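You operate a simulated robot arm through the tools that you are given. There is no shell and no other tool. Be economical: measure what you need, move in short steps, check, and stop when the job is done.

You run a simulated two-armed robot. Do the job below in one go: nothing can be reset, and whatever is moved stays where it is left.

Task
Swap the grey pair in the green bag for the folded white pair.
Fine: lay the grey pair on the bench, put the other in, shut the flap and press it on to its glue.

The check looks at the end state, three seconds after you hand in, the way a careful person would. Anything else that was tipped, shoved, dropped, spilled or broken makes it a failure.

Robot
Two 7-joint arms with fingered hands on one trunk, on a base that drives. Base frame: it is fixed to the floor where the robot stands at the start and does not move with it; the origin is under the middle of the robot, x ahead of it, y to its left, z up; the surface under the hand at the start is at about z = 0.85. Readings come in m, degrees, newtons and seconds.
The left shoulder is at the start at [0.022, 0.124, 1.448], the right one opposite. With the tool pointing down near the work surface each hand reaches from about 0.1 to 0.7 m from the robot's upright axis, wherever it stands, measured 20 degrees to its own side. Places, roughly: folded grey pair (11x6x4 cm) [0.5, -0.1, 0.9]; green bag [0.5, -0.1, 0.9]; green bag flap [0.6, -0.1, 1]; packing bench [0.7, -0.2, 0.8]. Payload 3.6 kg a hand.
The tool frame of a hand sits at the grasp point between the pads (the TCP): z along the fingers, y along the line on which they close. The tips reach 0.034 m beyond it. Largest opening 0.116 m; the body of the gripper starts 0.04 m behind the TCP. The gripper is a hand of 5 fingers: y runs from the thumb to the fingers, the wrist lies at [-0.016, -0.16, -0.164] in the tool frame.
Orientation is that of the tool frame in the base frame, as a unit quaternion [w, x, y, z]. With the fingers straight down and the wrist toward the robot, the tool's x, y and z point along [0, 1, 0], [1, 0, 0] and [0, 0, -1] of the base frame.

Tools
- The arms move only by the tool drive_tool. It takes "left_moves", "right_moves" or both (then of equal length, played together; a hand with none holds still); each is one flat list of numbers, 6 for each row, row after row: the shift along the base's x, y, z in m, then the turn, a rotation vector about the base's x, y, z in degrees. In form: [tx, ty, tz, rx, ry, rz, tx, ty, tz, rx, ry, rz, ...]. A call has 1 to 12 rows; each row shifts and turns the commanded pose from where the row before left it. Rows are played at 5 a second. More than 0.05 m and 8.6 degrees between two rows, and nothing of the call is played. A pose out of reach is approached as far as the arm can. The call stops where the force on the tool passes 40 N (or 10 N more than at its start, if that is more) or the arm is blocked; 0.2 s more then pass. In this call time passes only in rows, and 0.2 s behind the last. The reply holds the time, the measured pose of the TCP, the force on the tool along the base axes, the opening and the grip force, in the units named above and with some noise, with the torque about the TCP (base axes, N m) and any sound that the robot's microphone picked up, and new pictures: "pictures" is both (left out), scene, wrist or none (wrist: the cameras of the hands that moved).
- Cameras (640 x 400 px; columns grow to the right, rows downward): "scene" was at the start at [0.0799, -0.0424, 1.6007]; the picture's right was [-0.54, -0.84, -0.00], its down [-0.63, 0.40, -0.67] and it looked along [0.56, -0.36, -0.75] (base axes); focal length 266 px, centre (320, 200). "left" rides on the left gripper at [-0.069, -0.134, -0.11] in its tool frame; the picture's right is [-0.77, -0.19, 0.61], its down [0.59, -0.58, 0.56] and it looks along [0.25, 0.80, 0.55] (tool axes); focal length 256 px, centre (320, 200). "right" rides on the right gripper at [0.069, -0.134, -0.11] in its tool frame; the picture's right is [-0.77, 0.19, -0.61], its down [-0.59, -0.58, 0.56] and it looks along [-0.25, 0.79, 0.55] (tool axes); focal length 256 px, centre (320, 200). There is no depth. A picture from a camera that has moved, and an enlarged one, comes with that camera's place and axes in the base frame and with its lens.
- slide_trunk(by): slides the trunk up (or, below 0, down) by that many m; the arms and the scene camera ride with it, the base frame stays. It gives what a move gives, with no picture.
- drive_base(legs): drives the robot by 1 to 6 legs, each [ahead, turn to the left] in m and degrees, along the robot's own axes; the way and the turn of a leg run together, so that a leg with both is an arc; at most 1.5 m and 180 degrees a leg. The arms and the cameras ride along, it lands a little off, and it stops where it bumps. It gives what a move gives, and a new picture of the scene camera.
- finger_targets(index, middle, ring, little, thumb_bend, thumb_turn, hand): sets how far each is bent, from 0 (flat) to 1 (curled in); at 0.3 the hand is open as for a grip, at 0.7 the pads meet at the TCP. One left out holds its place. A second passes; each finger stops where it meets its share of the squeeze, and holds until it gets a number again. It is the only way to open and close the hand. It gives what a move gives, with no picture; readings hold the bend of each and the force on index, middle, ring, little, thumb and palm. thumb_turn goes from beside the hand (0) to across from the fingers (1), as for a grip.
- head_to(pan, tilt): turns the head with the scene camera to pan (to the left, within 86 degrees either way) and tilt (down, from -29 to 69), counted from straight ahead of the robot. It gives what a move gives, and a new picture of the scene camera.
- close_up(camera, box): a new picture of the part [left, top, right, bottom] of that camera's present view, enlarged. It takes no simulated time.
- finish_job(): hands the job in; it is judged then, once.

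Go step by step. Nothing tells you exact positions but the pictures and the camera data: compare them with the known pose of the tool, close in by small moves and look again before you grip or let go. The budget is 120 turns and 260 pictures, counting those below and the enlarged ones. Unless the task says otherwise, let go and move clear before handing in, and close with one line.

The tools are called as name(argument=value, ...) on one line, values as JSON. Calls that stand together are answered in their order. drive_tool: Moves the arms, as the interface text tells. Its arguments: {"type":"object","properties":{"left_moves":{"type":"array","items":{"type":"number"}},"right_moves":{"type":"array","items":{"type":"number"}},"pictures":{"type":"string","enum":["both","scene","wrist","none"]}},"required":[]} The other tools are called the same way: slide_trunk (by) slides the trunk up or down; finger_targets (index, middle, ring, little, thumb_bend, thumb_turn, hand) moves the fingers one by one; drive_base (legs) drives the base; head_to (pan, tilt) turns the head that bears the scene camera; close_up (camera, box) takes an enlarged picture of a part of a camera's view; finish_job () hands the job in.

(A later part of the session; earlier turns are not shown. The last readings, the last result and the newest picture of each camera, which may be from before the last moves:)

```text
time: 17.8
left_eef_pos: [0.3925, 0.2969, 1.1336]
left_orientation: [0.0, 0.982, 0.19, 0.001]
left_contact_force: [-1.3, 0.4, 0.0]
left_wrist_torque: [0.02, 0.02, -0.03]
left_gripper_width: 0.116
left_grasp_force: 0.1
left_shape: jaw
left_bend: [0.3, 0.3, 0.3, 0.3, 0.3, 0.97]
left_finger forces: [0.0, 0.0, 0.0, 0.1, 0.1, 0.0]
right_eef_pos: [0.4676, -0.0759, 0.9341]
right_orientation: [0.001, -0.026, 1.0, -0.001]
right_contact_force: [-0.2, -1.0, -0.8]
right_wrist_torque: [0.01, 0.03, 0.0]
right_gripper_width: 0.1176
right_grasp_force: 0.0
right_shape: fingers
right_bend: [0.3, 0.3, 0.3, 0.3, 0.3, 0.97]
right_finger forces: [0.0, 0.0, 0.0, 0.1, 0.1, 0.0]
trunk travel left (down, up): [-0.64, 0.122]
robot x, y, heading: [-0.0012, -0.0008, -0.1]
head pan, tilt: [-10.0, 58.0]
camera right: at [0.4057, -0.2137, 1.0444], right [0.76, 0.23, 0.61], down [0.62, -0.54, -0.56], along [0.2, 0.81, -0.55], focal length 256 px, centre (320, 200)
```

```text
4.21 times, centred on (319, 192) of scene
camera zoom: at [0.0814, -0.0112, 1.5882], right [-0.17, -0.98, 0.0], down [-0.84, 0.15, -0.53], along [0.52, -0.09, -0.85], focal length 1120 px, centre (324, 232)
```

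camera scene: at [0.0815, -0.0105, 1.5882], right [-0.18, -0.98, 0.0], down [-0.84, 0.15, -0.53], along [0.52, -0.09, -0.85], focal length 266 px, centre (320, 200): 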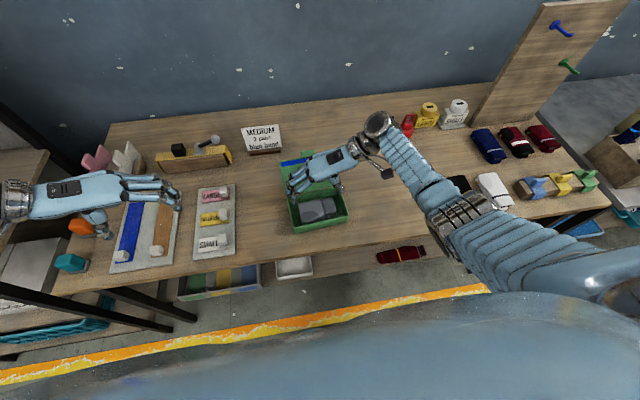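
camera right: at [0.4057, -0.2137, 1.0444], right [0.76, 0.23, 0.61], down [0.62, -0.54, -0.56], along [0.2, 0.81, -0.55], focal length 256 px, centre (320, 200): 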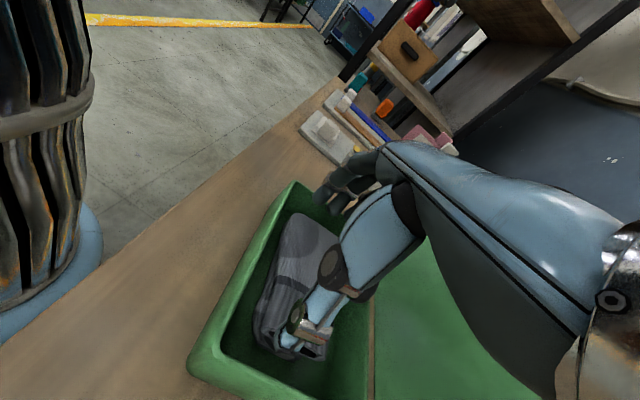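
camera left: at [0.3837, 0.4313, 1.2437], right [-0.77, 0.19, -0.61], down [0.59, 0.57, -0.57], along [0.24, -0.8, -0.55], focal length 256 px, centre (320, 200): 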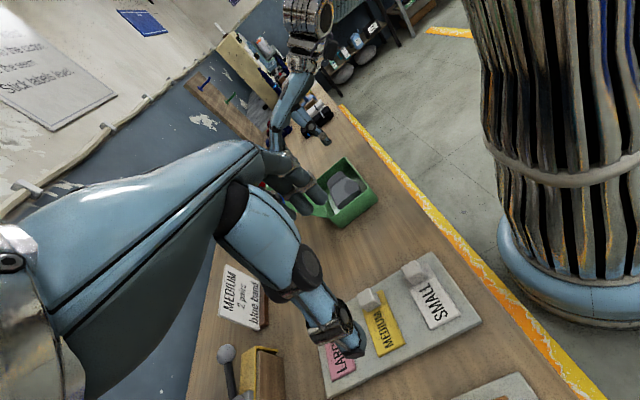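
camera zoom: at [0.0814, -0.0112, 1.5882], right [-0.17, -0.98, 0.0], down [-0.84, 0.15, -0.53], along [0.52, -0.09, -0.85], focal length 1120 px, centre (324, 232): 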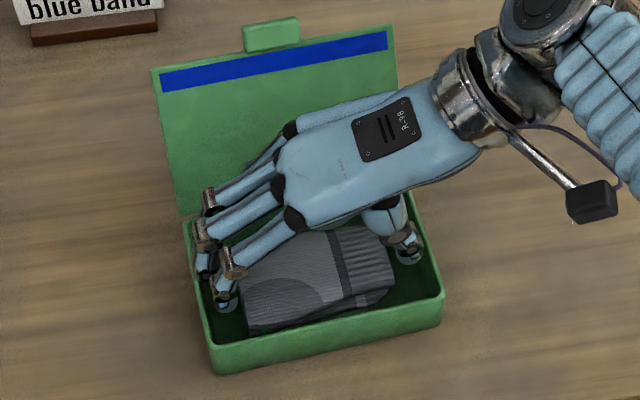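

Index tip and thumb tip sit in the middle of the two end gaps. I'll lower straight down in small steps.

drive_tool(right_moves=[0, 0, -0.012, 0, 0, 0, 0, 0, -0.012, 0, 0, 0, 0, 0, -0.012, 0, 0, 0, 0, 0, -0.01, 0, 0, 0], pictures="wrist")

close_up(camera="scene", box=[275, 145, 363, 240])

```text
time: 18.8
left_eef_pos: [0.3912, 0.2966, 1.1345]
left_orientation: [0.0, 0.982, 0.191, 0.001]
left_contact_force: [0.3, 0.9, 0.2]
left_wrist_torque: [0.01, -0.02, -0.03]
left_gripper_width: 0.1159
left_grasp_force: 0.1
left_shape: jaw
left_bend: [0.3, 0.3, 0.3, 0.3, 0.3, 0.97]
left_finger forces: [0.0, 0.0, 0.1, 0.0, 0.1, 0.0]
right_eef_pos: [0.4619, -0.0704, 0.8908]
right_orientation: [0.002, -0.027, 1.0, 0.0]
right_contact_force: [0.8, 0.4, 0.9]
right_wrist_torque: [0.01, -0.05, -0.02]
right_gripper_width: 0.1178
right_grasp_force: 1.0
right_shape: fingers
right_bend: [0.3, 0.3, 0.3, 0.3, 0.3, 0.97]
right_finger forces: [0.1, 0.3, 0.0, 0.6, 0.5, 0.0]
right hand out of reach, approached as far as the arm can: row 4
trunk travel left (down, up): [-0.64, 0.122]
robot x, y, heading: [-0.0028, 0.0, -0.1]
head pan, tilt: [-10.0, 58.0]
camera right: at [0.3988, -0.2094, 1.0014], right [0.76, 0.23, 0.61], down [0.62, -0.54, -0.56], along [0.21, 0.81, -0.55], focal length 256 px, centre (320, 200)
```

right: 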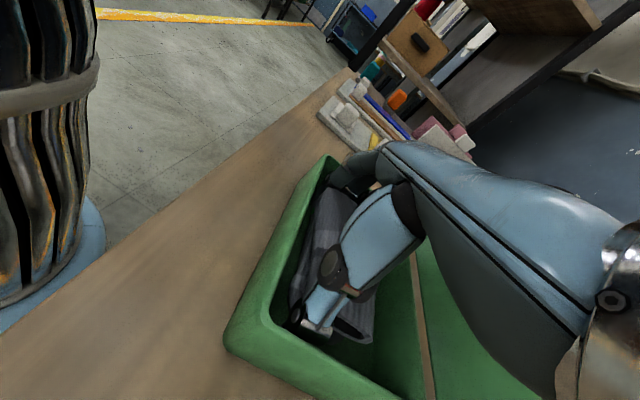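

```text
4.21 times, centred on (319, 192) of scene
camera zoom: at [0.0805, -0.0117, 1.5882], right [-0.18, -0.98, 0.0], down [-0.83, 0.15, -0.53], along [0.52, -0.09, -0.85], focal length 1120 px, centre (324, 232)
```

zoom: 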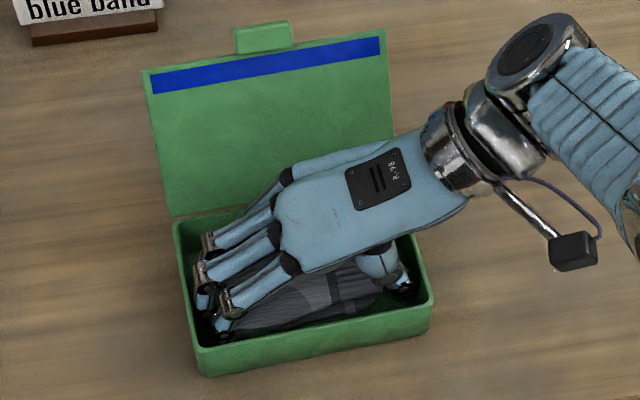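

The hand is in, with fingers at both ends of the pair. I'll close gently on it.

finger_targets(hand="right", index=0.42, middle=0.42, ring=0.42, little=0.38, thumb_bend=0.42)

close_up(camera="right", box=[200, 140, 440, 400])

close_up(camera="left", box=[280, 80, 440, 200])

```text
time: 19.8
left_eef_pos: [0.3913, 0.2982, 1.1333]
left_orientation: [0.001, 0.982, 0.191, 0.0]
left_contact_force: [-0.3, 0.3, 0.3]
left_wrist_torque: [0.0, -0.02, 0.01]
left_gripper_width: 0.116
left_grasp_force: 0.0
left_shape: jaw
left_bend: [0.3, 0.3, 0.3, 0.3, 0.3, 0.97]
left_finger forces: [0.0, 0.0, 0.1, 0.0, 0.0, 0.1]
right_eef_pos: [0.4608, -0.0682, 0.8919]
right_orientation: [0.002, -0.027, 1.0, 0.001]
right_contact_force: [-1.0, 3.0, 14.3]
right_wrist_torque: [0.99, -0.05, 0.09]
right_gripper_width: 0.1025
right_grasp_force: 32.0
right_shape: fingers
right_bend: [0.4, 0.33, 0.34, 0.37, 0.33, 0.95]
right_finger forces: [10.0, 10.5, 10.2, 7.6, 25.9, 0.0]
trunk travel left (down, up): [-0.64, 0.122]
robot x, y, heading: [-0.0032, 0.0008, -0.2]
head pan, tilt: [-10.0, 58.0]
```

```text
1.54 times, centred on (320, 270) of right
camera zoom: at [0.3988, -0.2081, 1.0021], right [0.76, 0.23, 0.61], down [0.62, -0.54, -0.56], along [0.21, 0.81, -0.55], focal length 394 px, centre (320, 92)
```

zoom: 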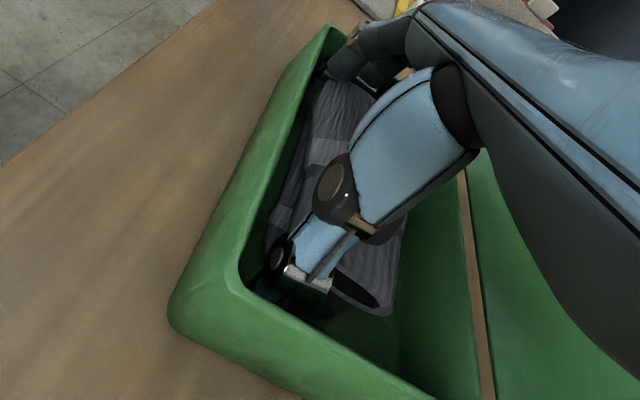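

```text
3.33 times, centred on (360, 140) of left
camera zoom: at [0.2772, 0.3976, 1.2435], right [-0.78, -0.11, -0.61], down [0.33, 0.76, -0.57], along [0.53, -0.65, -0.55], focal length 853 px, centre (187, 400)
```

zoom: 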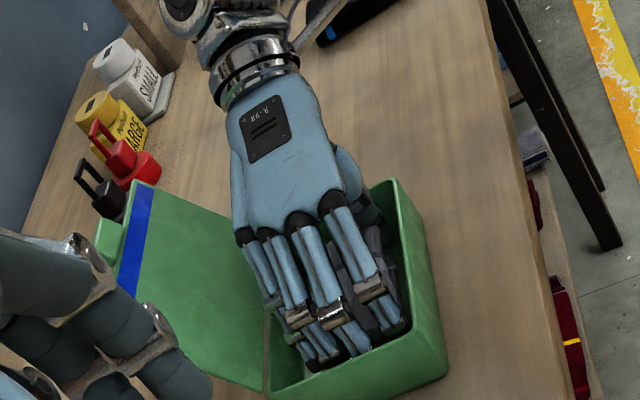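

The pair is gripped lengthwise with good force. I'll lift a few centimetres and check that only the pair rises.

drive_tool(right_moves=[0, 0, 0.01, 0, 0, 0, 0, 0, 0.015, 0, 0, 0, 0, 0, 0.02, 0, 0, 0, 0, 0, 0.02, 0, 0, 0], pictures="wrist")

close_up(camera="scene", box=[275, 145, 363, 240])

close_up(camera="left", box=[280, 80, 440, 200])

```text
time: 20.8
left_eef_pos: [0.3912, 0.2965, 1.1337]
left_orientation: [0.0, 0.982, 0.19, 0.0]
left_contact_force: [0.1, -0.1, -0.1]
left_wrist_torque: [0.0, 0.0, 0.01]
left_gripper_width: 0.1156
left_grasp_force: 0.0
left_shape: jaw
left_bend: [0.3, 0.3, 0.3, 0.3, 0.3, 0.97]
left_finger forces: [0.0, 0.1, 0.1, 0.0, 0.0, 0.0]
right_eef_pos: [0.462, -0.0727, 0.9557]
right_orientation: [-0.001, -0.027, 1.0, -0.001]
right_contact_force: [0.7, -1.2, 0.1]
right_wrist_torque: [0.02, 0.02, -0.01]
right_gripper_width: 0.099
right_grasp_force: 26.2
right_shape: fingers
right_bend: [0.41, 0.33, 0.34, 0.37, 0.33, 0.95]
right_finger forces: [0.8, 10.2, 10.0, 5.6, 26.7, 0.0]
trunk travel left (down, up): [-0.64, 0.122]
robot x, y, heading: [0.0009, 0.0006, -0.3]
head pan, tilt: [-10.0, 58.0]
camera right: at [0.4, -0.2106, 1.0662], right [0.76, 0.23, 0.61], down [0.62, -0.55, -0.56], along [0.2, 0.81, -0.55], focal length 256 px, centre (320, 200)
```

right: 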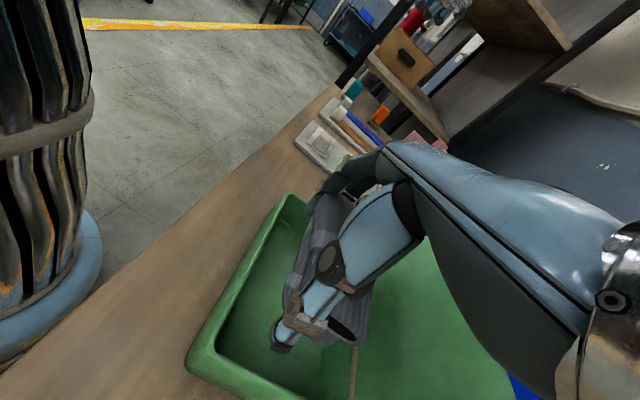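

```text
4.21 times, centred on (319, 192) of scene
camera zoom: at [0.081, -0.0115, 1.5882], right [-0.18, -0.98, 0.0], down [-0.83, 0.15, -0.53], along [0.52, -0.09, -0.85], focal length 1120 px, centre (324, 232)
```

zoom: 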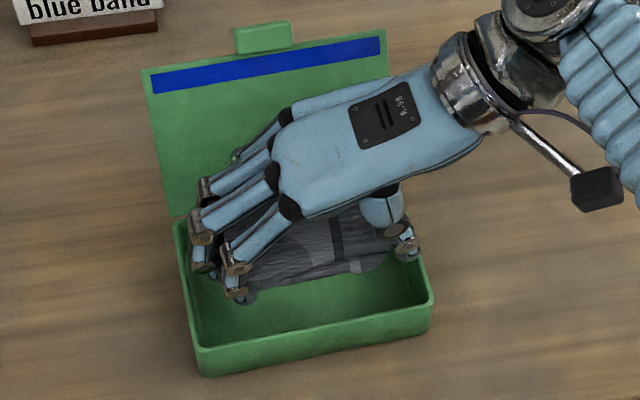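

```text
3.33 times, centred on (360, 140) of left
camera zoom: at [0.2783, 0.3967, 1.2435], right [-0.78, -0.11, -0.61], down [0.33, 0.76, -0.57], along [0.53, -0.65, -0.55], focal length 853 px, centre (187, 400)
```

zoom: 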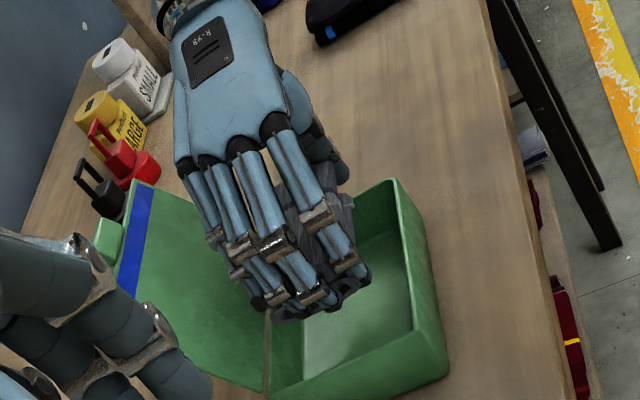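

The grey pair is out cleanly. I'll carry it up and over to the free bench area at y≈−0.31, then drop the trunk for more downward reach.

drive_tool(right_moves=[0, 0, 0.04, 0, 0, 0, 0, 0, 0.04, 0, 0, 0, 0, 0, 0.04, 0, 0, 0, 0, -0.045, 0, 0, 0, 0, 0, -0.045, 0, 0, 0, 0, 0, -0.045, 0, 0, 0, 0, 0, -0.045, 0, 0, 0, 0, 0, -0.045, 0, 0, 0, 0, 0, -0.015, 0, 0, 0, 0], pictures="none")

slide_trunk(by=-0.1)

head_to(pan=-25, tilt=58)

```text
time: 22.8
left_eef_pos: [0.3919, 0.2959, 1.1335]
left_orientation: [0.0, 0.982, 0.189, 0.001]
left_contact_force: [-0.6, -0.3, 0.4]
left_wrist_torque: [0.01, -0.02, 0.0]
left_gripper_width: 0.1161
left_grasp_force: 0.1
left_shape: jaw
left_bend: [0.3, 0.3, 0.3, 0.3, 0.3, 0.97]
left_finger forces: [0.0, 0.1, 0.0, 0.0, 0.1, 0.0]
right_eef_pos: [0.4628, -0.3102, 1.0757]
right_orientation: [0.001, -0.026, 1.0, 0.0]
right_contact_force: [-0.8, 0.0, -0.2]
right_wrist_torque: [0.0, 0.0, 0.0]
right_gripper_width: 0.0983
right_grasp_force: 26.1
right_shape: fingers
right_bend: [0.42, 0.33, 0.34, 0.37, 0.33, 0.95]
right_finger forces: [0.5, 10.1, 10.1, 5.3, 25.9, 0.0]
trunk travel left (down, up): [-0.64, 0.122]
robot x, y, heading: [-0.0, -0.0004, -0.2]
head pan, tilt: [-10.0, 58.0]
```

```text
time: 24.1
left_eef_pos: [0.3904, 0.2965, 1.0334]
left_orientation: [0.0, 0.982, 0.19, -0.001]
left_contact_force: [-0.6, -0.2, 0.6]
left_wrist_torque: [0.03, -0.01, 0.02]
left_gripper_width: 0.1159
left_grasp_force: 0.1
left_shape: jaw
left_bend: [0.3, 0.3, 0.3, 0.3, 0.3, 0.97]
left_finger forces: [0.0, 0.1, 0.0, 0.1, 0.0, 0.0]
right_eef_pos: [0.4618, -0.3119, 0.9758]
right_orientation: [0.001, -0.027, 1.0, 0.0]
right_contact_force: [-0.1, -0.1, -0.6]
right_wrist_torque: [0.01, 0.0, -0.01]
right_gripper_width: 0.0988
right_grasp_force: 25.8
right_shape: fingers
right_bend: [0.42, 0.33, 0.34, 0.37, 0.33, 0.95]
right_finger forces: [0.5, 10.1, 10.0, 5.3, 25.8, 0.0]
trunk travel left (down, up): [-0.54, 0.222]
robot x, y, heading: [-0.0015, -0.0009, 0.0]
head pan, tilt: [-10.0, 58.0]
```

```text
time: 24.9
left_eef_pos: [0.391, 0.2967, 1.0333]
left_orientation: [0.001, 0.982, 0.189, 0.0]
left_contact_force: [0.0, -0.3, 0.4]
left_wrist_torque: [0.0, 0.02, 0.0]
left_gripper_width: 0.1156
left_grasp_force: 0.1
left_shape: jaw
left_bend: [0.3, 0.3, 0.3, 0.3, 0.3, 0.97]
left_finger forces: [0.0, 0.0, 0.0, 0.0, 0.1, 0.0]
right_eef_pos: [0.4625, -0.3107, 0.9756]
right_orientation: [0.0, -0.027, 1.0, -0.001]
right_contact_force: [-0.3, 0.2, -0.2]
right_wrist_torque: [0.04, 0.03, -0.01]
right_gripper_width: 0.0984
right_grasp_force: 26.3
right_shape: fingers
right_bend: [0.42, 0.33, 0.34, 0.37, 0.33, 0.95]
right_finger forces: [0.5, 10.0, 10.1, 5.3, 25.9, 0.0]
trunk travel left (down, up): [-0.54, 0.222]
robot x, y, heading: [-0.0006, -0.0009, 0.1]
head pan, tilt: [-25.0, 58.0]
camera scene: at [0.0818, -0.0285, 1.4879], right [-0.42, -0.91, 0.0], down [-0.77, 0.36, -0.53], along [0.48, -0.22, -0.85], focal length 266 px, centre (320, 200)
```

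scene: 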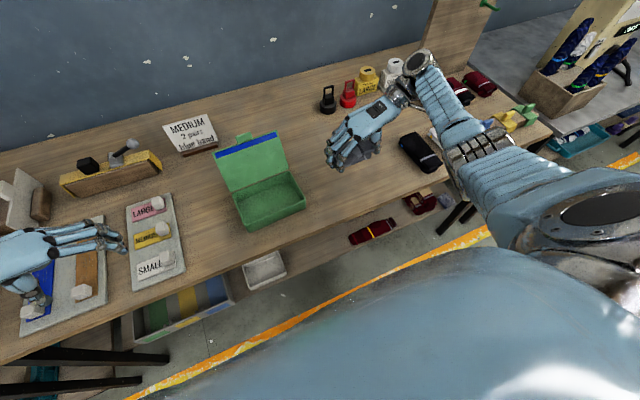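

The bench spot is clear. Lowering the grey pair onto it.

drive_tool(right_moves=[0, 0, -0.03, 0, 0, 0, 0, 0, -0.03, 0, 0, 0, 0, 0, -0.015, 0, 0, 0, 0, 0, -0.006, 0, 0, 0], pictures="wrist")

close_up(camera="scene", box=[290, 90, 450, 200])

```text
time: 25.9
left_eef_pos: [0.3917, 0.2971, 1.0336]
left_orientation: [0.0, 0.982, 0.191, 0.0]
left_contact_force: [0.0, 1.0, 0.2]
left_wrist_torque: [0.02, -0.02, 0.01]
left_gripper_width: 0.1159
left_grasp_force: 0.1
left_shape: jaw
left_bend: [0.3, 0.3, 0.3, 0.3, 0.3, 0.97]
left_finger forces: [0.1, 0.1, 0.0, 0.1, 0.0, 0.0]
right_eef_pos: [0.4611, -0.3128, 0.8962]
right_orientation: [0.001, -0.028, 1.0, 0.0]
right_contact_force: [-0.3, 0.3, -0.9]
right_wrist_torque: [0.0, 0.01, 0.02]
right_gripper_width: 0.0982
right_grasp_force: 25.4
right_shape: fingers
right_bend: [0.42, 0.33, 0.34, 0.37, 0.33, 0.95]
right_finger forces: [0.4, 10.2, 9.9, 5.1, 25.7, 0.0]
trunk travel left (down, up): [-0.54, 0.222]
robot x, y, heading: [0.0007, 0.0008, -0.1]
head pan, tilt: [-25.0, 58.0]
camera right: at [0.3996, -0.4508, 1.0066], right [0.76, 0.23, 0.61], down [0.62, -0.54, -0.56], along [0.2, 0.81, -0.55], focal length 256 px, centre (320, 200)
```

right: 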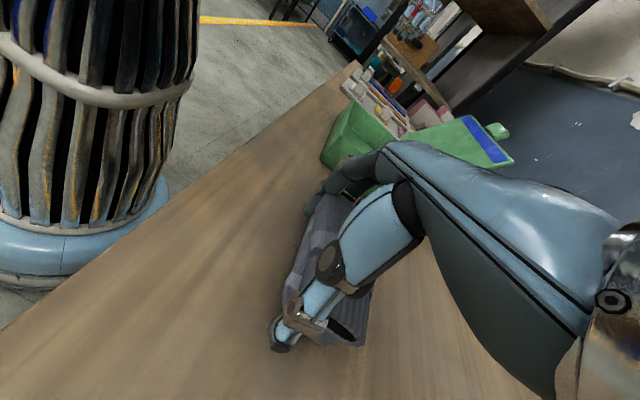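

```text
3.64 times, centred on (370, 145) of scene
camera zoom: at [0.0817, -0.0287, 1.4879], right [-0.42, -0.91, 0.0], down [-0.77, 0.36, -0.53], along [0.48, -0.22, -0.85], focal length 967 px, centre (138, 400)
```

zoom: 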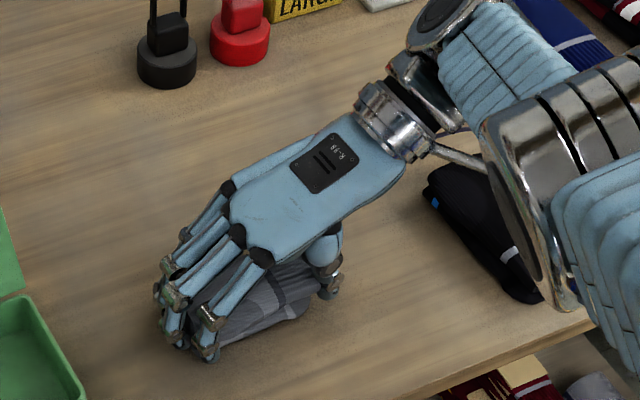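

Not touching yet; continuing down a few millimetres at a time.

drive_tool(right_moves=[0, 0, -0.003, 0, 0, 0, 0, 0, -0.003, 0, 0, 0], pictures="none")

drive_tool(right_moves=[0, 0, -0.003, 0, 0, 0], pictures="none")

close_up(camera="right", box=[240, 160, 420, 380])

```text
time: 26.5
left_eef_pos: [0.3912, 0.2963, 1.0339]
left_orientation: [0.0, 0.982, 0.19, 0.001]
left_contact_force: [1.5, -1.1, -0.5]
left_wrist_torque: [-0.02, -0.02, -0.01]
left_gripper_width: 0.116
left_grasp_force: 0.2
left_shape: jaw
left_bend: [0.3, 0.3, 0.3, 0.3, 0.3, 0.97]
left_finger forces: [0.0, 0.0, 0.0, 0.0, 0.0, 0.0]
right_eef_pos: [0.4593, -0.3123, 0.8908]
right_orientation: [0.001, -0.027, 1.0, 0.0]
right_contact_force: [-0.5, 0.6, -0.7]
right_wrist_torque: [-0.02, 0.03, 0.01]
right_gripper_width: 0.0982
right_grasp_force: 25.8
right_shape: fingers
right_bend: [0.42, 0.33, 0.34, 0.37, 0.33, 0.95]
right_finger forces: [0.5, 10.3, 9.9, 5.1, 25.6, 0.0]
right hand out of reach, approached as far as the arm can: row 2
trunk travel left (down, up): [-0.54, 0.222]
robot x, y, heading: [0.0008, -0.0046, -0.3]
head pan, tilt: [-25.0, 58.0]
```

```text
time: 26.9
left_eef_pos: [0.3918, 0.297, 1.0341]
left_orientation: [-0.001, 0.982, 0.19, -0.001]
left_contact_force: [-0.4, -0.4, -0.1]
left_wrist_torque: [0.02, 0.01, 0.0]
left_gripper_width: 0.1158
left_grasp_force: 0.1
left_shape: jaw
left_bend: [0.3, 0.3, 0.3, 0.3, 0.3, 0.97]
left_finger forces: [0.1, 0.0, 0.0, 0.1, 0.1, 0.0]
right_eef_pos: [0.4589, -0.3108, 0.8891]
right_orientation: [0.001, -0.026, 1.0, -0.001]
right_contact_force: [1.1, -1.2, 5.6]
right_wrist_torque: [0.28, -0.14, -0.1]
right_gripper_width: 0.0984
right_grasp_force: 27.9
right_shape: fingers
right_bend: [0.42, 0.33, 0.34, 0.37, 0.33, 0.95]
right_finger forces: [3.4, 10.1, 9.6, 6.4, 26.6, 0.1]
trunk travel left (down, up): [-0.54, 0.222]
robot x, y, heading: [-0.0, -0.0005, -0.1]
head pan, tilt: [-25.0, 58.0]
```

```text
1.82 times, centred on (330, 270) of right
camera zoom: at [0.3956, -0.4492, 0.9998], right [0.76, 0.23, 0.61], down [0.62, -0.55, -0.56], along [0.21, 0.81, -0.55], focal length 465 px, centre (302, 73)
```

zoom: 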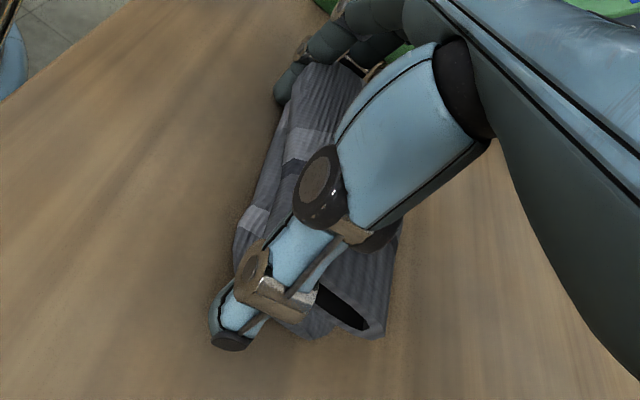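

There's contact with the bench (5.6 N). Releasing and lifting clear.

finger_targets(hand="right", index=0.27, middle=0.27, ring=0.27, little=0.27, thumb_bend=0.27)

drive_tool(right_moves=[0, 0, 0.012, 0, 0, 0, 0, 0, 0.03, 0, 0, 0, 0, 0, 0.045, 0, 0, 0, 0, 0, 0.045, 0, 0, 0, 0, 0, 0.04, 0, 0, 0], pictures="both")

```text
time: 27.9
left_eef_pos: [0.3908, 0.2976, 1.0339]
left_orientation: [0.001, 0.982, 0.19, 0.0]
left_contact_force: [-0.2, 0.8, -1.0]
left_wrist_torque: [0.0, -0.02, 0.0]
left_gripper_width: 0.116
left_grasp_force: 0.0
left_shape: jaw
left_bend: [0.3, 0.3, 0.3, 0.3, 0.3, 0.97]
left_finger forces: [0.1, 0.0, 0.1, 0.1, 0.0, 0.0]
right_eef_pos: [0.4567, -0.3111, 0.8876]
right_orientation: [0.001, -0.027, 1.0, -0.001]
right_contact_force: [-0.4, -0.4, 0.2]
right_wrist_torque: [0.0, -0.04, 0.02]
right_gripper_width: 0.123
right_grasp_force: 0.0
right_shape: fingers
right_bend: [0.27, 0.27, 0.27, 0.27, 0.27, 0.97]
right_finger forces: [0.0, 0.0, 0.1, 0.0, 0.0, 0.1]
trunk travel left (down, up): [-0.54, 0.222]
robot x, y, heading: [-0.0011, -0.0022, -0.4]
head pan, tilt: [-25.0, 58.0]
```

```text
time: 29.1
left_eef_pos: [0.3922, 0.2976, 1.0336]
left_orientation: [0.0, 0.982, 0.19, -0.001]
left_contact_force: [0.2, -0.2, -0.7]
left_wrist_torque: [-0.05, -0.02, 0.03]
left_gripper_width: 0.116
left_grasp_force: 0.1
left_shape: jaw
left_bend: [0.3, 0.3, 0.3, 0.3, 0.3, 0.97]
left_finger forces: [0.1, 0.1, 0.1, 0.1, 0.1, 0.0]
right_eef_pos: [0.4557, -0.3091, 1.0552]
right_orientation: [0.0, -0.026, 1.0, 0.0]
right_contact_force: [0.8, -1.0, 0.8]
right_wrist_torque: [0.0, 0.01, -0.01]
right_gripper_width: 0.1232
right_grasp_force: 0.0
right_shape: fingers
right_bend: [0.27, 0.27, 0.27, 0.27, 0.27, 0.97]
right_finger forces: [0.0, 0.0, 0.1, 0.1, 0.1, 0.1]
trunk travel left (down, up): [-0.54, 0.222]
robot x, y, heading: [0.002, 0.0011, -0.1]
head pan, tilt: [-25.0, 58.0]
camera scene: at [0.0813, -0.0288, 1.4879], right [-0.42, -0.91, 0.0], down [-0.77, 0.36, -0.53], along [0.48, -0.22, -0.85], focal length 266 px, centre (320, 200)
camera right: at [0.395, -0.4484, 1.1661], right [0.76, 0.23, 0.61], down [0.62, -0.54, -0.57], along [0.2, 0.81, -0.55], focal length 256 px, centre (320, 200)
```

scene: 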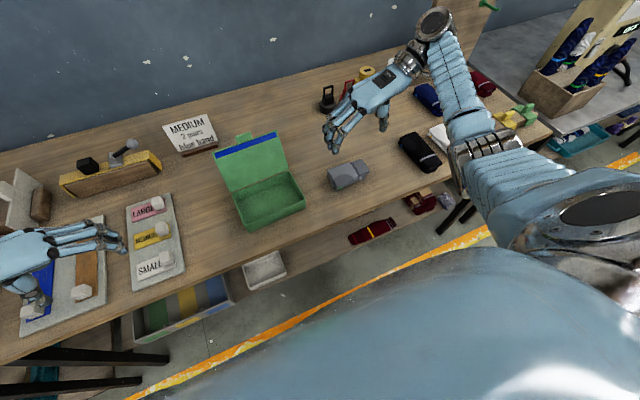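
right: 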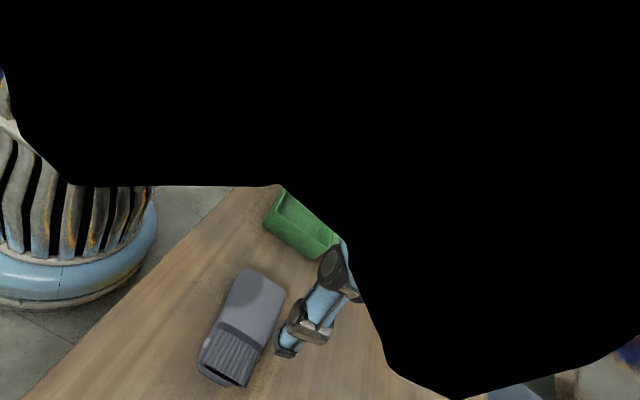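

The grey pair lies on the bench. The white pair is at about (0.445, −0.645), out of reach from here, so I'll raise both hands and shift the robot about 0.3 m to its right by backing, turning, driving and turning back.

drive_tool(left_moves=[0, 0, 0.045, 0, 0, 0, 0, 0, 0.045, 0, 0, 0, 0, 0, 0.045, 0, 0, 0, 0, 0, 0.045, 0, 0, 0, 0, 0, 0, 0, 0, 0, 0, 0, 0, 0, 0, 0, 0, 0, 0, 0, 0, 0, 0, 0, 0, 0, 0, 0, 0, 0, 0, 0, 0, 0, 0, 0, 0, 0, 0, 0, 0, 0, 0, 0, 0, 0], right_moves=[0, 0, 0.045, 0, 0, 0, 0, 0, 0.045, 0, 0, 0, 0, 0, 0.045, 0, 0, 0, 0, 0, 0.02, 0, 0, -8.5, 0, 0, 0, 0, 0, -8.5, 0, 0, 0, 0, 0, -8.5, 0, 0, 0, 0, 0, -8.5, 0, 0, 0, 0, 0, -8.5, 0, 0, 0, 0, 0, -8.5, 0, 0, 0, 0, 0, -8.5, 0, 0, 0, 0, 0, -8.5], pictures="scene")

drive_base(legs=[[-0.18, 0], [0, -60], [0.35, 0], [0, 60]])

```text
time: 31.5
left_eef_pos: [0.3915, 0.2969, 1.2092]
left_orientation: [0.0, 0.982, 0.19, 0.0]
left_contact_force: [0.1, -0.8, 0.6]
left_wrist_torque: [-0.06, -0.03, -0.03]
left_gripper_width: 0.1161
left_grasp_force: 0.1
left_shape: jaw
left_bend: [0.3, 0.3, 0.3, 0.3, 0.3, 0.97]
left_finger forces: [0.1, 0.0, 0.0, 0.0, 0.0, 0.1]
right_eef_pos: [0.4592, -0.3091, 1.2134]
right_orientation: [0.0, 0.538, 0.843, 0.0]
right_contact_force: [0.1, -0.4, -0.5]
right_wrist_torque: [-0.01, -0.01, -0.01]
right_gripper_width: 0.123
right_grasp_force: 0.0
right_shape: fingers
right_bend: [0.27, 0.27, 0.27, 0.27, 0.27, 0.97]
right_finger forces: [0.0, 0.0, 0.0, 0.0, 0.0, 0.1]
trunk travel left (down, up): [-0.54, 0.222]
robot x, y, heading: [0.0023, 0.0008, 0.2]
head pan, tilt: [-25.0, 58.0]
camera scene: at [0.0814, -0.0284, 1.4879], right [-0.42, -0.91, 0.0], down [-0.77, 0.36, -0.53], along [0.48, -0.22, -0.85], focal length 266 px, centre (320, 200)
```

scene: 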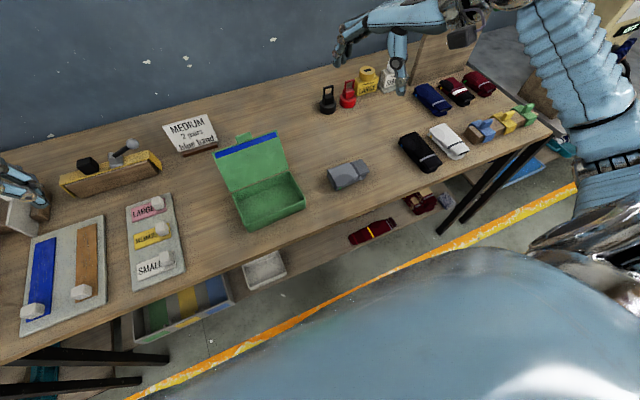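

```text
time: 40.1
left_eef_pos: [0.4028, -0.0117, 1.2097]
left_orientation: [0.0, 0.982, 0.189, 0.0]
left_contact_force: [0.1, -0.2, -0.2]
left_wrist_torque: [0.01, 0.0, -0.01]
left_gripper_width: 0.1159
left_grasp_force: 0.1
left_shape: jaw
left_bend: [0.3, 0.3, 0.3, 0.3, 0.3, 0.97]
left_finger forces: [0.0, 0.1, 0.0, 0.1, 0.0, 0.0]
right_eef_pos: [0.4697, -0.6202, 1.213]
right_orientation: [0.0, 0.537, 0.844, 0.0]
right_contact_force: [0.5, 0.1, -0.3]
right_wrist_torque: [-0.01, -0.03, 0.02]
right_gripper_width: 0.1231
right_grasp_force: 0.0
right_shape: fingers
right_bend: [0.27, 0.27, 0.27, 0.27, 0.27, 0.97]
right_finger forces: [0.1, 0.0, 0.1, 0.0, 0.0, 0.1]
trunk travel left (down, up): [-0.54, 0.222]
robot x, y, heading: [0.0091, -0.3086, -0.1]
head pan, tilt: [-25.0, 58.0]
camera scene: at [0.0923, -0.3363, 1.4879], right [-0.43, -0.9, 0.0], down [-0.77, 0.36, -0.53], along [0.48, -0.23, -0.85], focal length 266 px, centre (320, 200)
```

scene: 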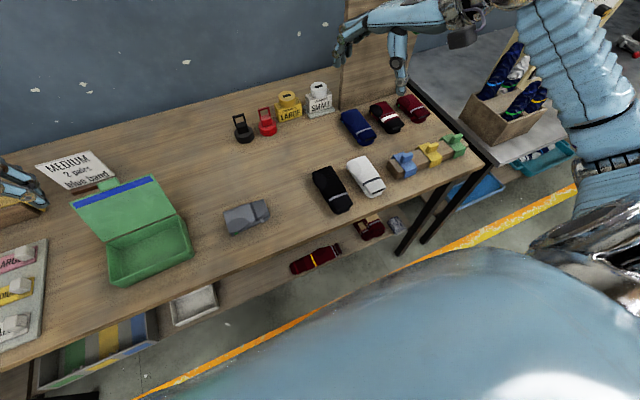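

The robot now stands at y≈−0.31. I'll measure the white pair up close.

close_up(camera="scene", box=[310, 140, 422, 220])

```text
5.00 times, centred on (366, 180) of scene
camera zoom: at [0.0923, -0.3363, 1.4879], right [-0.43, -0.9, 0.0], down [-0.77, 0.36, -0.53], along [0.48, -0.23, -0.85], focal length 1329 px, centre (90, 300)
```

zoom: 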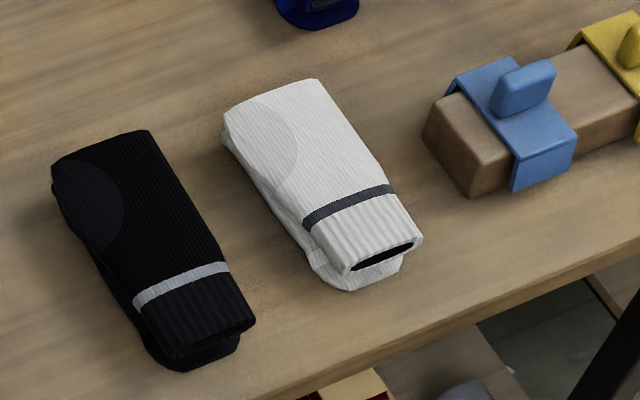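

The white pair lies along x from about 0.39 to 0.51, centred y≈−0.65, cuff toward me, and looks a bit longer than 11 cm. I'll square the right hand over it, open wider, and look.

drive_tool(right_moves=[-0.006, -0.008, -0.04, 0, 0, -8.4, -0.006, -0.008, -0.04, 0, 0, -8.4, -0.006, -0.008, -0.04, 0, 0, -8.2, 0, 0, -0.04, 0, 0, 0, 0, 0, -0.03, 0, 0, 0], pictures="none")

finger_targets(hand="right", index=0.22, middle=0.22, ring=0.22, little=0.22, thumb_bend=0.22)

head_to(pan=-40, tilt=52)

close_up(camera="right", box=[0, 0, 640, 400])

```text
time: 41.3
left_eef_pos: [0.4026, -0.0125, 1.21]
left_orientation: [0.0, 0.982, 0.189, 0.0]
left_contact_force: [0.2, -0.3, 0.2]
left_wrist_torque: [-0.01, 0.02, -0.01]
left_gripper_width: 0.1159
left_grasp_force: 0.0
left_shape: jaw
left_bend: [0.3, 0.3, 0.3, 0.3, 0.3, 0.97]
left_finger forces: [0.1, 0.0, 0.0, 0.0, 0.0, 0.1]
right_eef_pos: [0.4545, -0.6428, 1.0239]
right_orientation: [0.0, 0.708, 0.707, 0.0]
right_contact_force: [0.2, 0.2, 0.2]
right_wrist_torque: [-0.01, 0.0, 0.02]
right_gripper_width: 0.1234
right_grasp_force: 0.1
right_shape: fingers
right_bend: [0.27, 0.27, 0.27, 0.27, 0.27, 0.97]
right_finger forces: [0.0, 0.1, 0.0, 0.0, 0.0, 0.1]
trunk travel left (down, up): [-0.54, 0.222]
robot x, y, heading: [0.0136, -0.307, -0.3]
head pan, tilt: [-25.0, 58.0]
```

```text
time: 42.3
left_eef_pos: [0.4023, -0.0112, 1.2093]
left_orientation: [0.0, 0.982, 0.189, 0.0]
left_contact_force: [0.1, -0.4, 0.2]
left_wrist_torque: [-0.01, 0.01, -0.01]
left_gripper_width: 0.1158
left_grasp_force: 0.0
left_shape: jaw
left_bend: [0.3, 0.3, 0.3, 0.3, 0.3, 0.97]
left_finger forces: [0.0, 0.0, 0.0, 0.0, 0.1, 0.0]
right_eef_pos: [0.454, -0.6435, 1.0235]
right_orientation: [0.001, 0.707, 0.707, -0.001]
right_contact_force: [0.2, 0.5, -0.2]
right_wrist_torque: [0.03, 0.02, -0.01]
right_gripper_width: 0.132
right_grasp_force: 0.0
right_shape: fingers
right_bend: [0.22, 0.22, 0.22, 0.22, 0.22, 0.97]
right_finger forces: [0.1, 0.0, 0.1, 0.0, 0.0, 0.1]
trunk travel left (down, up): [-0.54, 0.222]
robot x, y, heading: [0.0107, -0.3098, -0.2]
head pan, tilt: [-25.0, 58.0]
```

```text
time: 43.1
left_eef_pos: [0.4027, -0.0113, 1.2109]
left_orientation: [0.0, 0.982, 0.19, 0.0]
left_contact_force: [0.3, -0.2, 0.2]
left_wrist_torque: [0.01, -0.03, 0.01]
left_gripper_width: 0.1159
left_grasp_force: 0.1
left_shape: jaw
left_bend: [0.3, 0.3, 0.3, 0.3, 0.3, 0.97]
left_finger forces: [0.0, 0.1, 0.1, 0.0, 0.0, 0.1]
right_eef_pos: [0.4548, -0.6431, 1.0249]
right_orientation: [0.001, 0.707, 0.708, -0.001]
right_contact_force: [-0.2, 0.6, -0.2]
right_wrist_torque: [-0.02, -0.03, -0.04]
right_gripper_width: 0.132
right_grasp_force: 0.0
right_shape: fingers
right_bend: [0.22, 0.22, 0.22, 0.22, 0.22, 0.97]
right_finger forces: [0.0, 0.1, 0.0, 0.0, 0.0, 0.1]
trunk travel left (down, up): [-0.54, 0.222]
robot x, y, heading: [0.01, -0.3081, -0.2]
head pan, tilt: [-40.0, 52.0]
camera scene: at [0.0873, -0.3555, 1.4954], right [-0.65, -0.76, 0.0], down [-0.6, 0.51, -0.62], along [0.47, -0.4, -0.79], focal length 266 px, centre (320, 200)
```

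scene: 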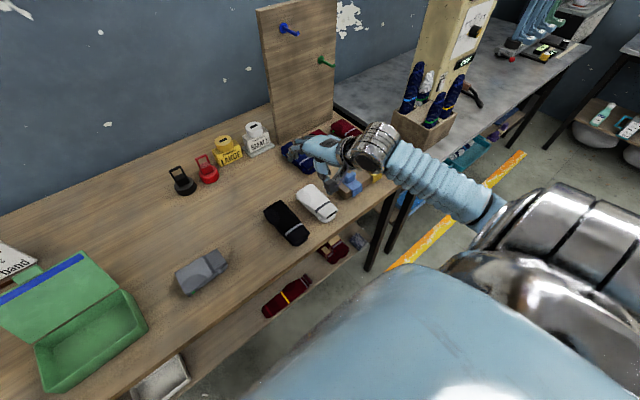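

```text
1.00 times, centred on (320, 200) of right (not enlarged: the box is as wide or as high as the picture)
camera zoom: at [0.3206, -0.5743, 1.1344], right [0.19, -0.77, 0.61], down [-0.58, -0.59, -0.56], along [0.79, -0.25, -0.55], focal length 256 px, centre (320, 200)
```

zoom: 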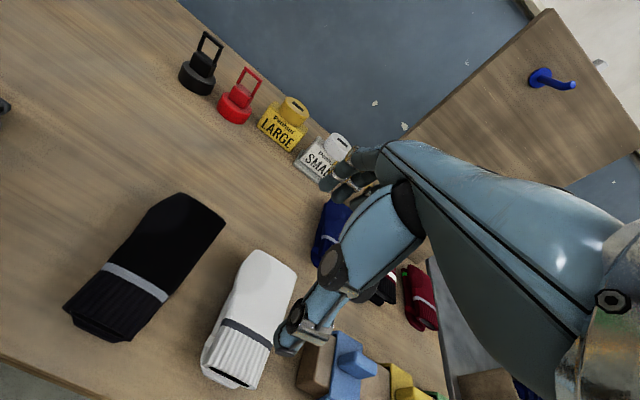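

From the right camera the white pair is x 0.395–0.511, y centre −0.656, matching the hand's opening of 0.132. Lowering around it.

drive_tool(right_moves=[-0.001, -0.007, -0.03, 0, 0, 0, 0, 0, -0.03, 0, 0, 0, 0, 0, -0.03, 0, 0, 0], pictures="wrist")

close_up(camera="scene", box=[240, 110, 420, 250])

```text
time: 43.9
left_eef_pos: [0.403, -0.0124, 1.2102]
left_orientation: [0.0, 0.982, 0.189, 0.0]
left_contact_force: [-0.7, 0.1, -0.1]
left_wrist_torque: [-0.01, 0.0, 0.03]
left_gripper_width: 0.1159
left_grasp_force: 0.0
left_shape: jaw
left_bend: [0.3, 0.3, 0.3, 0.3, 0.3, 0.97]
left_finger forces: [0.0, 0.1, 0.0, 0.0, 0.1, 0.1]
right_eef_pos: [0.454, -0.6501, 0.9352]
right_orientation: [0.001, 0.706, 0.708, 0.0]
right_contact_force: [0.7, 0.1, -0.7]
right_wrist_torque: [0.02, 0.01, -0.05]
right_gripper_width: 0.1322
right_grasp_force: 0.1
right_shape: fingers
right_bend: [0.22, 0.22, 0.22, 0.22, 0.22, 0.97]
right_finger forces: [0.1, 0.1, 0.0, 0.0, 0.1, 0.1]
trunk travel left (down, up): [-0.54, 0.222]
robot x, y, heading: [0.0098, -0.3065, 0.1]
head pan, tilt: [-40.0, 52.0]
camera right: at [0.3204, -0.5824, 1.0457], right [0.19, -0.77, 0.61], down [-0.58, -0.59, -0.56], along [0.79, -0.25, -0.55], focal length 256 px, centre (320, 200)
```

right: 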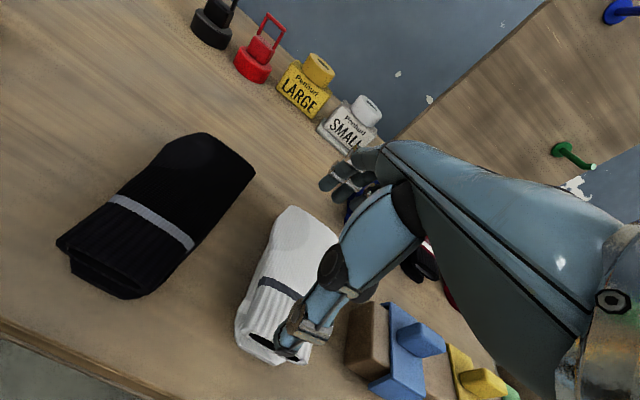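

```text
2.86 times, centred on (330, 180) of scene
camera zoom: at [0.0874, -0.3558, 1.4954], right [-0.65, -0.76, 0.0], down [-0.6, 0.51, -0.62], along [0.47, -0.4, -0.79], focal length 760 px, centre (291, 257)
```

zoom: 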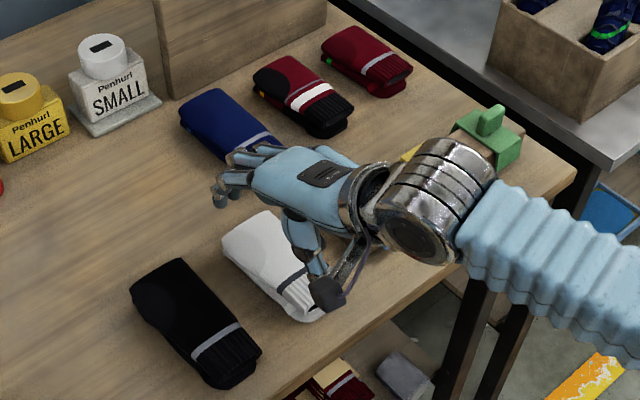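

The fingers are beyond the toe end and clear of the blue pair. Lowering the last 4 cm, then closing.

drive_tool(right_moves=[0, 0, -0.015, 0, 0, 0, 0, 0, -0.015, 0, 0, 0, 0, 0, -0.01, 0, 0, 0], pictures="wrist")

close_up(camera="scene", box=[280, 130, 400, 230])

```text
time: 44.7
left_eef_pos: [0.4041, -0.0117, 1.2102]
left_orientation: [0.001, 0.982, 0.189, 0.0]
left_contact_force: [0.1, -0.3, 0.4]
left_wrist_torque: [0.0, -0.03, 0.0]
left_gripper_width: 0.1158
left_grasp_force: 0.0
left_shape: jaw
left_bend: [0.3, 0.3, 0.3, 0.3, 0.3, 0.97]
left_finger forces: [0.1, 0.1, 0.1, 0.0, 0.0, 0.1]
right_eef_pos: [0.4516, -0.6504, 0.8944]
right_orientation: [0.001, 0.707, 0.707, 0.0]
right_contact_force: [-1.1, 1.0, 1.7]
right_wrist_torque: [0.02, 0.07, 0.02]
right_gripper_width: 0.1326
right_grasp_force: 0.4
right_shape: fingers
right_bend: [0.22, 0.22, 0.22, 0.22, 0.22, 0.97]
right_finger forces: [0.1, 0.0, 0.0, 0.0, 1.2, 0.0]
trunk travel left (down, up): [-0.54, 0.222]
robot x, y, heading: [0.0098, -0.3105, -0.2]
head pan, tilt: [-40.0, 52.0]
camera right: at [0.3177, -0.5824, 1.0048], right [0.19, -0.77, 0.61], down [-0.58, -0.59, -0.56], along [0.8, -0.25, -0.55], focal length 256 px, centre (320, 200)
```

right: 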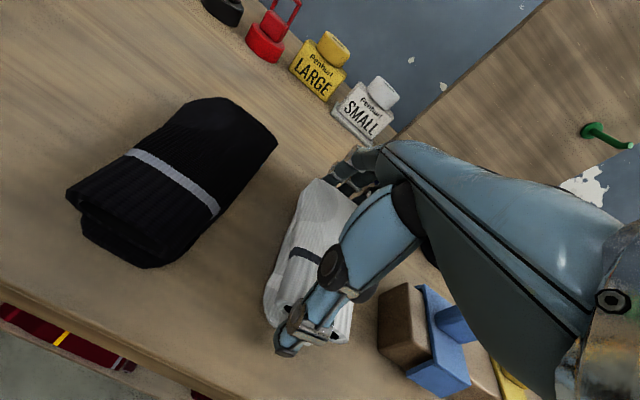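

```text
4.00 times, centred on (340, 180) of scene
camera zoom: at [0.087, -0.3555, 1.4955], right [-0.65, -0.76, 0.0], down [-0.6, 0.51, -0.62], along [0.47, -0.4, -0.79], focal length 1064 px, centre (240, 280)
```

zoom: 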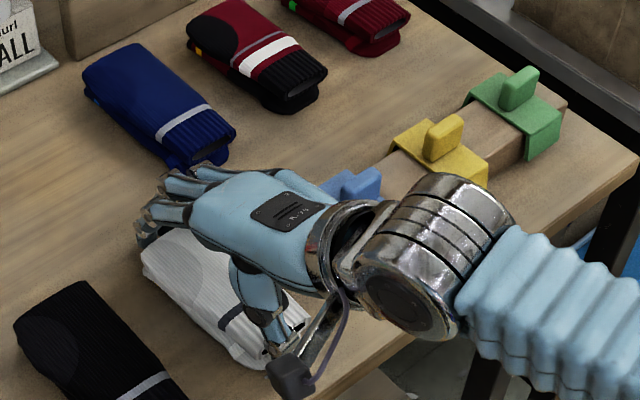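

The hand straddles the pair end to end. Closing.

finger_targets(hand="right", index=0.42, middle=0.42, ring=0.42, little=0.38, thumb_bend=0.42)

drive_tool(right_moves=[0, 0, 0.01, 0, 0, 0, 0, 0, 0.015, 0, 0, 0, 0, 0, 0.025, 0, 0, 0], pictures="wrist")

close_up(camera="scene", box=[280, 130, 400, 230])

```text
time: 45.7
left_eef_pos: [0.4024, -0.0112, 1.211]
left_orientation: [0.0, 0.982, 0.189, 0.0]
left_contact_force: [-0.1, -0.9, -1.2]
left_wrist_torque: [-0.02, -0.02, -0.01]
left_gripper_width: 0.1162
left_grasp_force: 0.0
left_shape: jaw
left_bend: [0.3, 0.3, 0.3, 0.3, 0.3, 0.97]
left_finger forces: [0.1, 0.1, 0.0, 0.1, 0.1, 0.0]
right_eef_pos: [0.4537, -0.6512, 0.8962]
right_orientation: [0.001, 0.707, 0.707, 0.0]
right_contact_force: [4.1, -3.6, 8.5]
right_wrist_torque: [-0.04, -0.09, 0.03]
right_gripper_width: 0.1253
right_grasp_force: 29.3
right_shape: fingers
right_bend: [0.28, 0.28, 0.28, 0.38, 0.3, 0.96]
right_finger forces: [11.9, 10.1, 10.4, 0.1, 26.8, 0.1]
trunk travel left (down, up): [-0.54, 0.222]
robot x, y, heading: [0.0112, -0.3077, -0.3]
head pan, tilt: [-40.0, 52.0]
```

```text
time: 46.5
left_eef_pos: [0.4022, -0.012, 1.2091]
left_orientation: [-0.001, 0.982, 0.189, 0.0]
left_contact_force: [-0.5, 0.0, 0.7]
left_wrist_torque: [-0.04, 0.02, 0.03]
left_gripper_width: 0.1158
left_grasp_force: 0.0
left_shape: jaw
left_bend: [0.3, 0.3, 0.3, 0.3, 0.3, 0.97]
left_finger forces: [0.0, 0.0, 0.0, 0.1, 0.0, 0.0]
right_eef_pos: [0.4479, -0.65, 0.9445]
right_orientation: [0.0, 0.707, 0.707, -0.001]
right_contact_force: [-0.2, 0.0, -0.5]
right_wrist_torque: [-0.01, -0.03, 0.0]
right_gripper_width: 0.1246
right_grasp_force: 28.1
right_shape: fingers
right_bend: [0.28, 0.28, 0.28, 0.38, 0.3, 0.96]
right_finger forces: [10.7, 8.8, 8.8, 0.0, 27.3, 0.0]
trunk travel left (down, up): [-0.54, 0.222]
robot x, y, heading: [0.0136, -0.3079, -0.2]
head pan, tilt: [-40.0, 52.0]
camera right: at [0.315, -0.5816, 1.0551], right [0.19, -0.77, 0.61], down [-0.58, -0.59, -0.56], along [0.79, -0.25, -0.56], focal length 256 px, centre (320, 200)
```

right: 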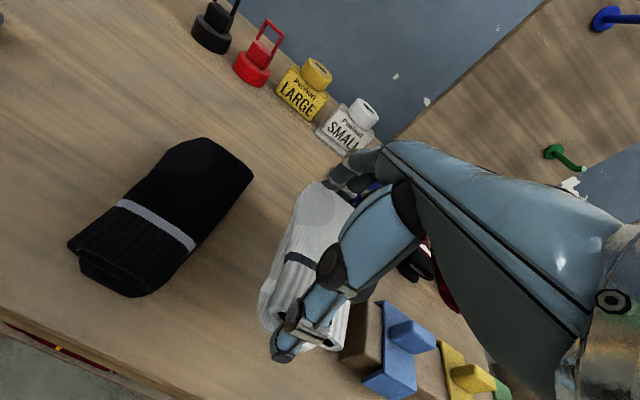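

```text
4.00 times, centred on (340, 180) of scene
camera zoom: at [0.0872, -0.3556, 1.4954], right [-0.65, -0.76, 0.0], down [-0.6, 0.51, -0.62], along [0.47, -0.4, -0.79], focal length 1064 px, centre (240, 280)
```

zoom: 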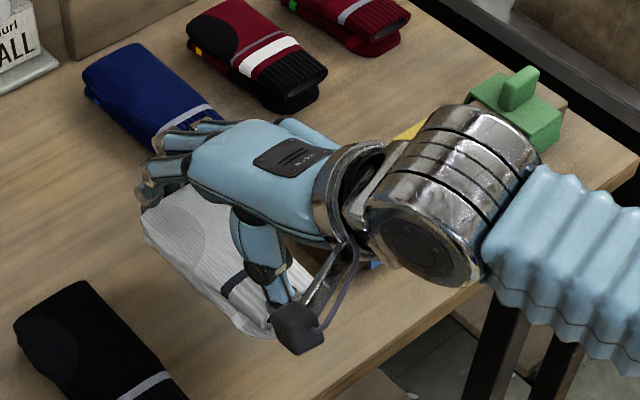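

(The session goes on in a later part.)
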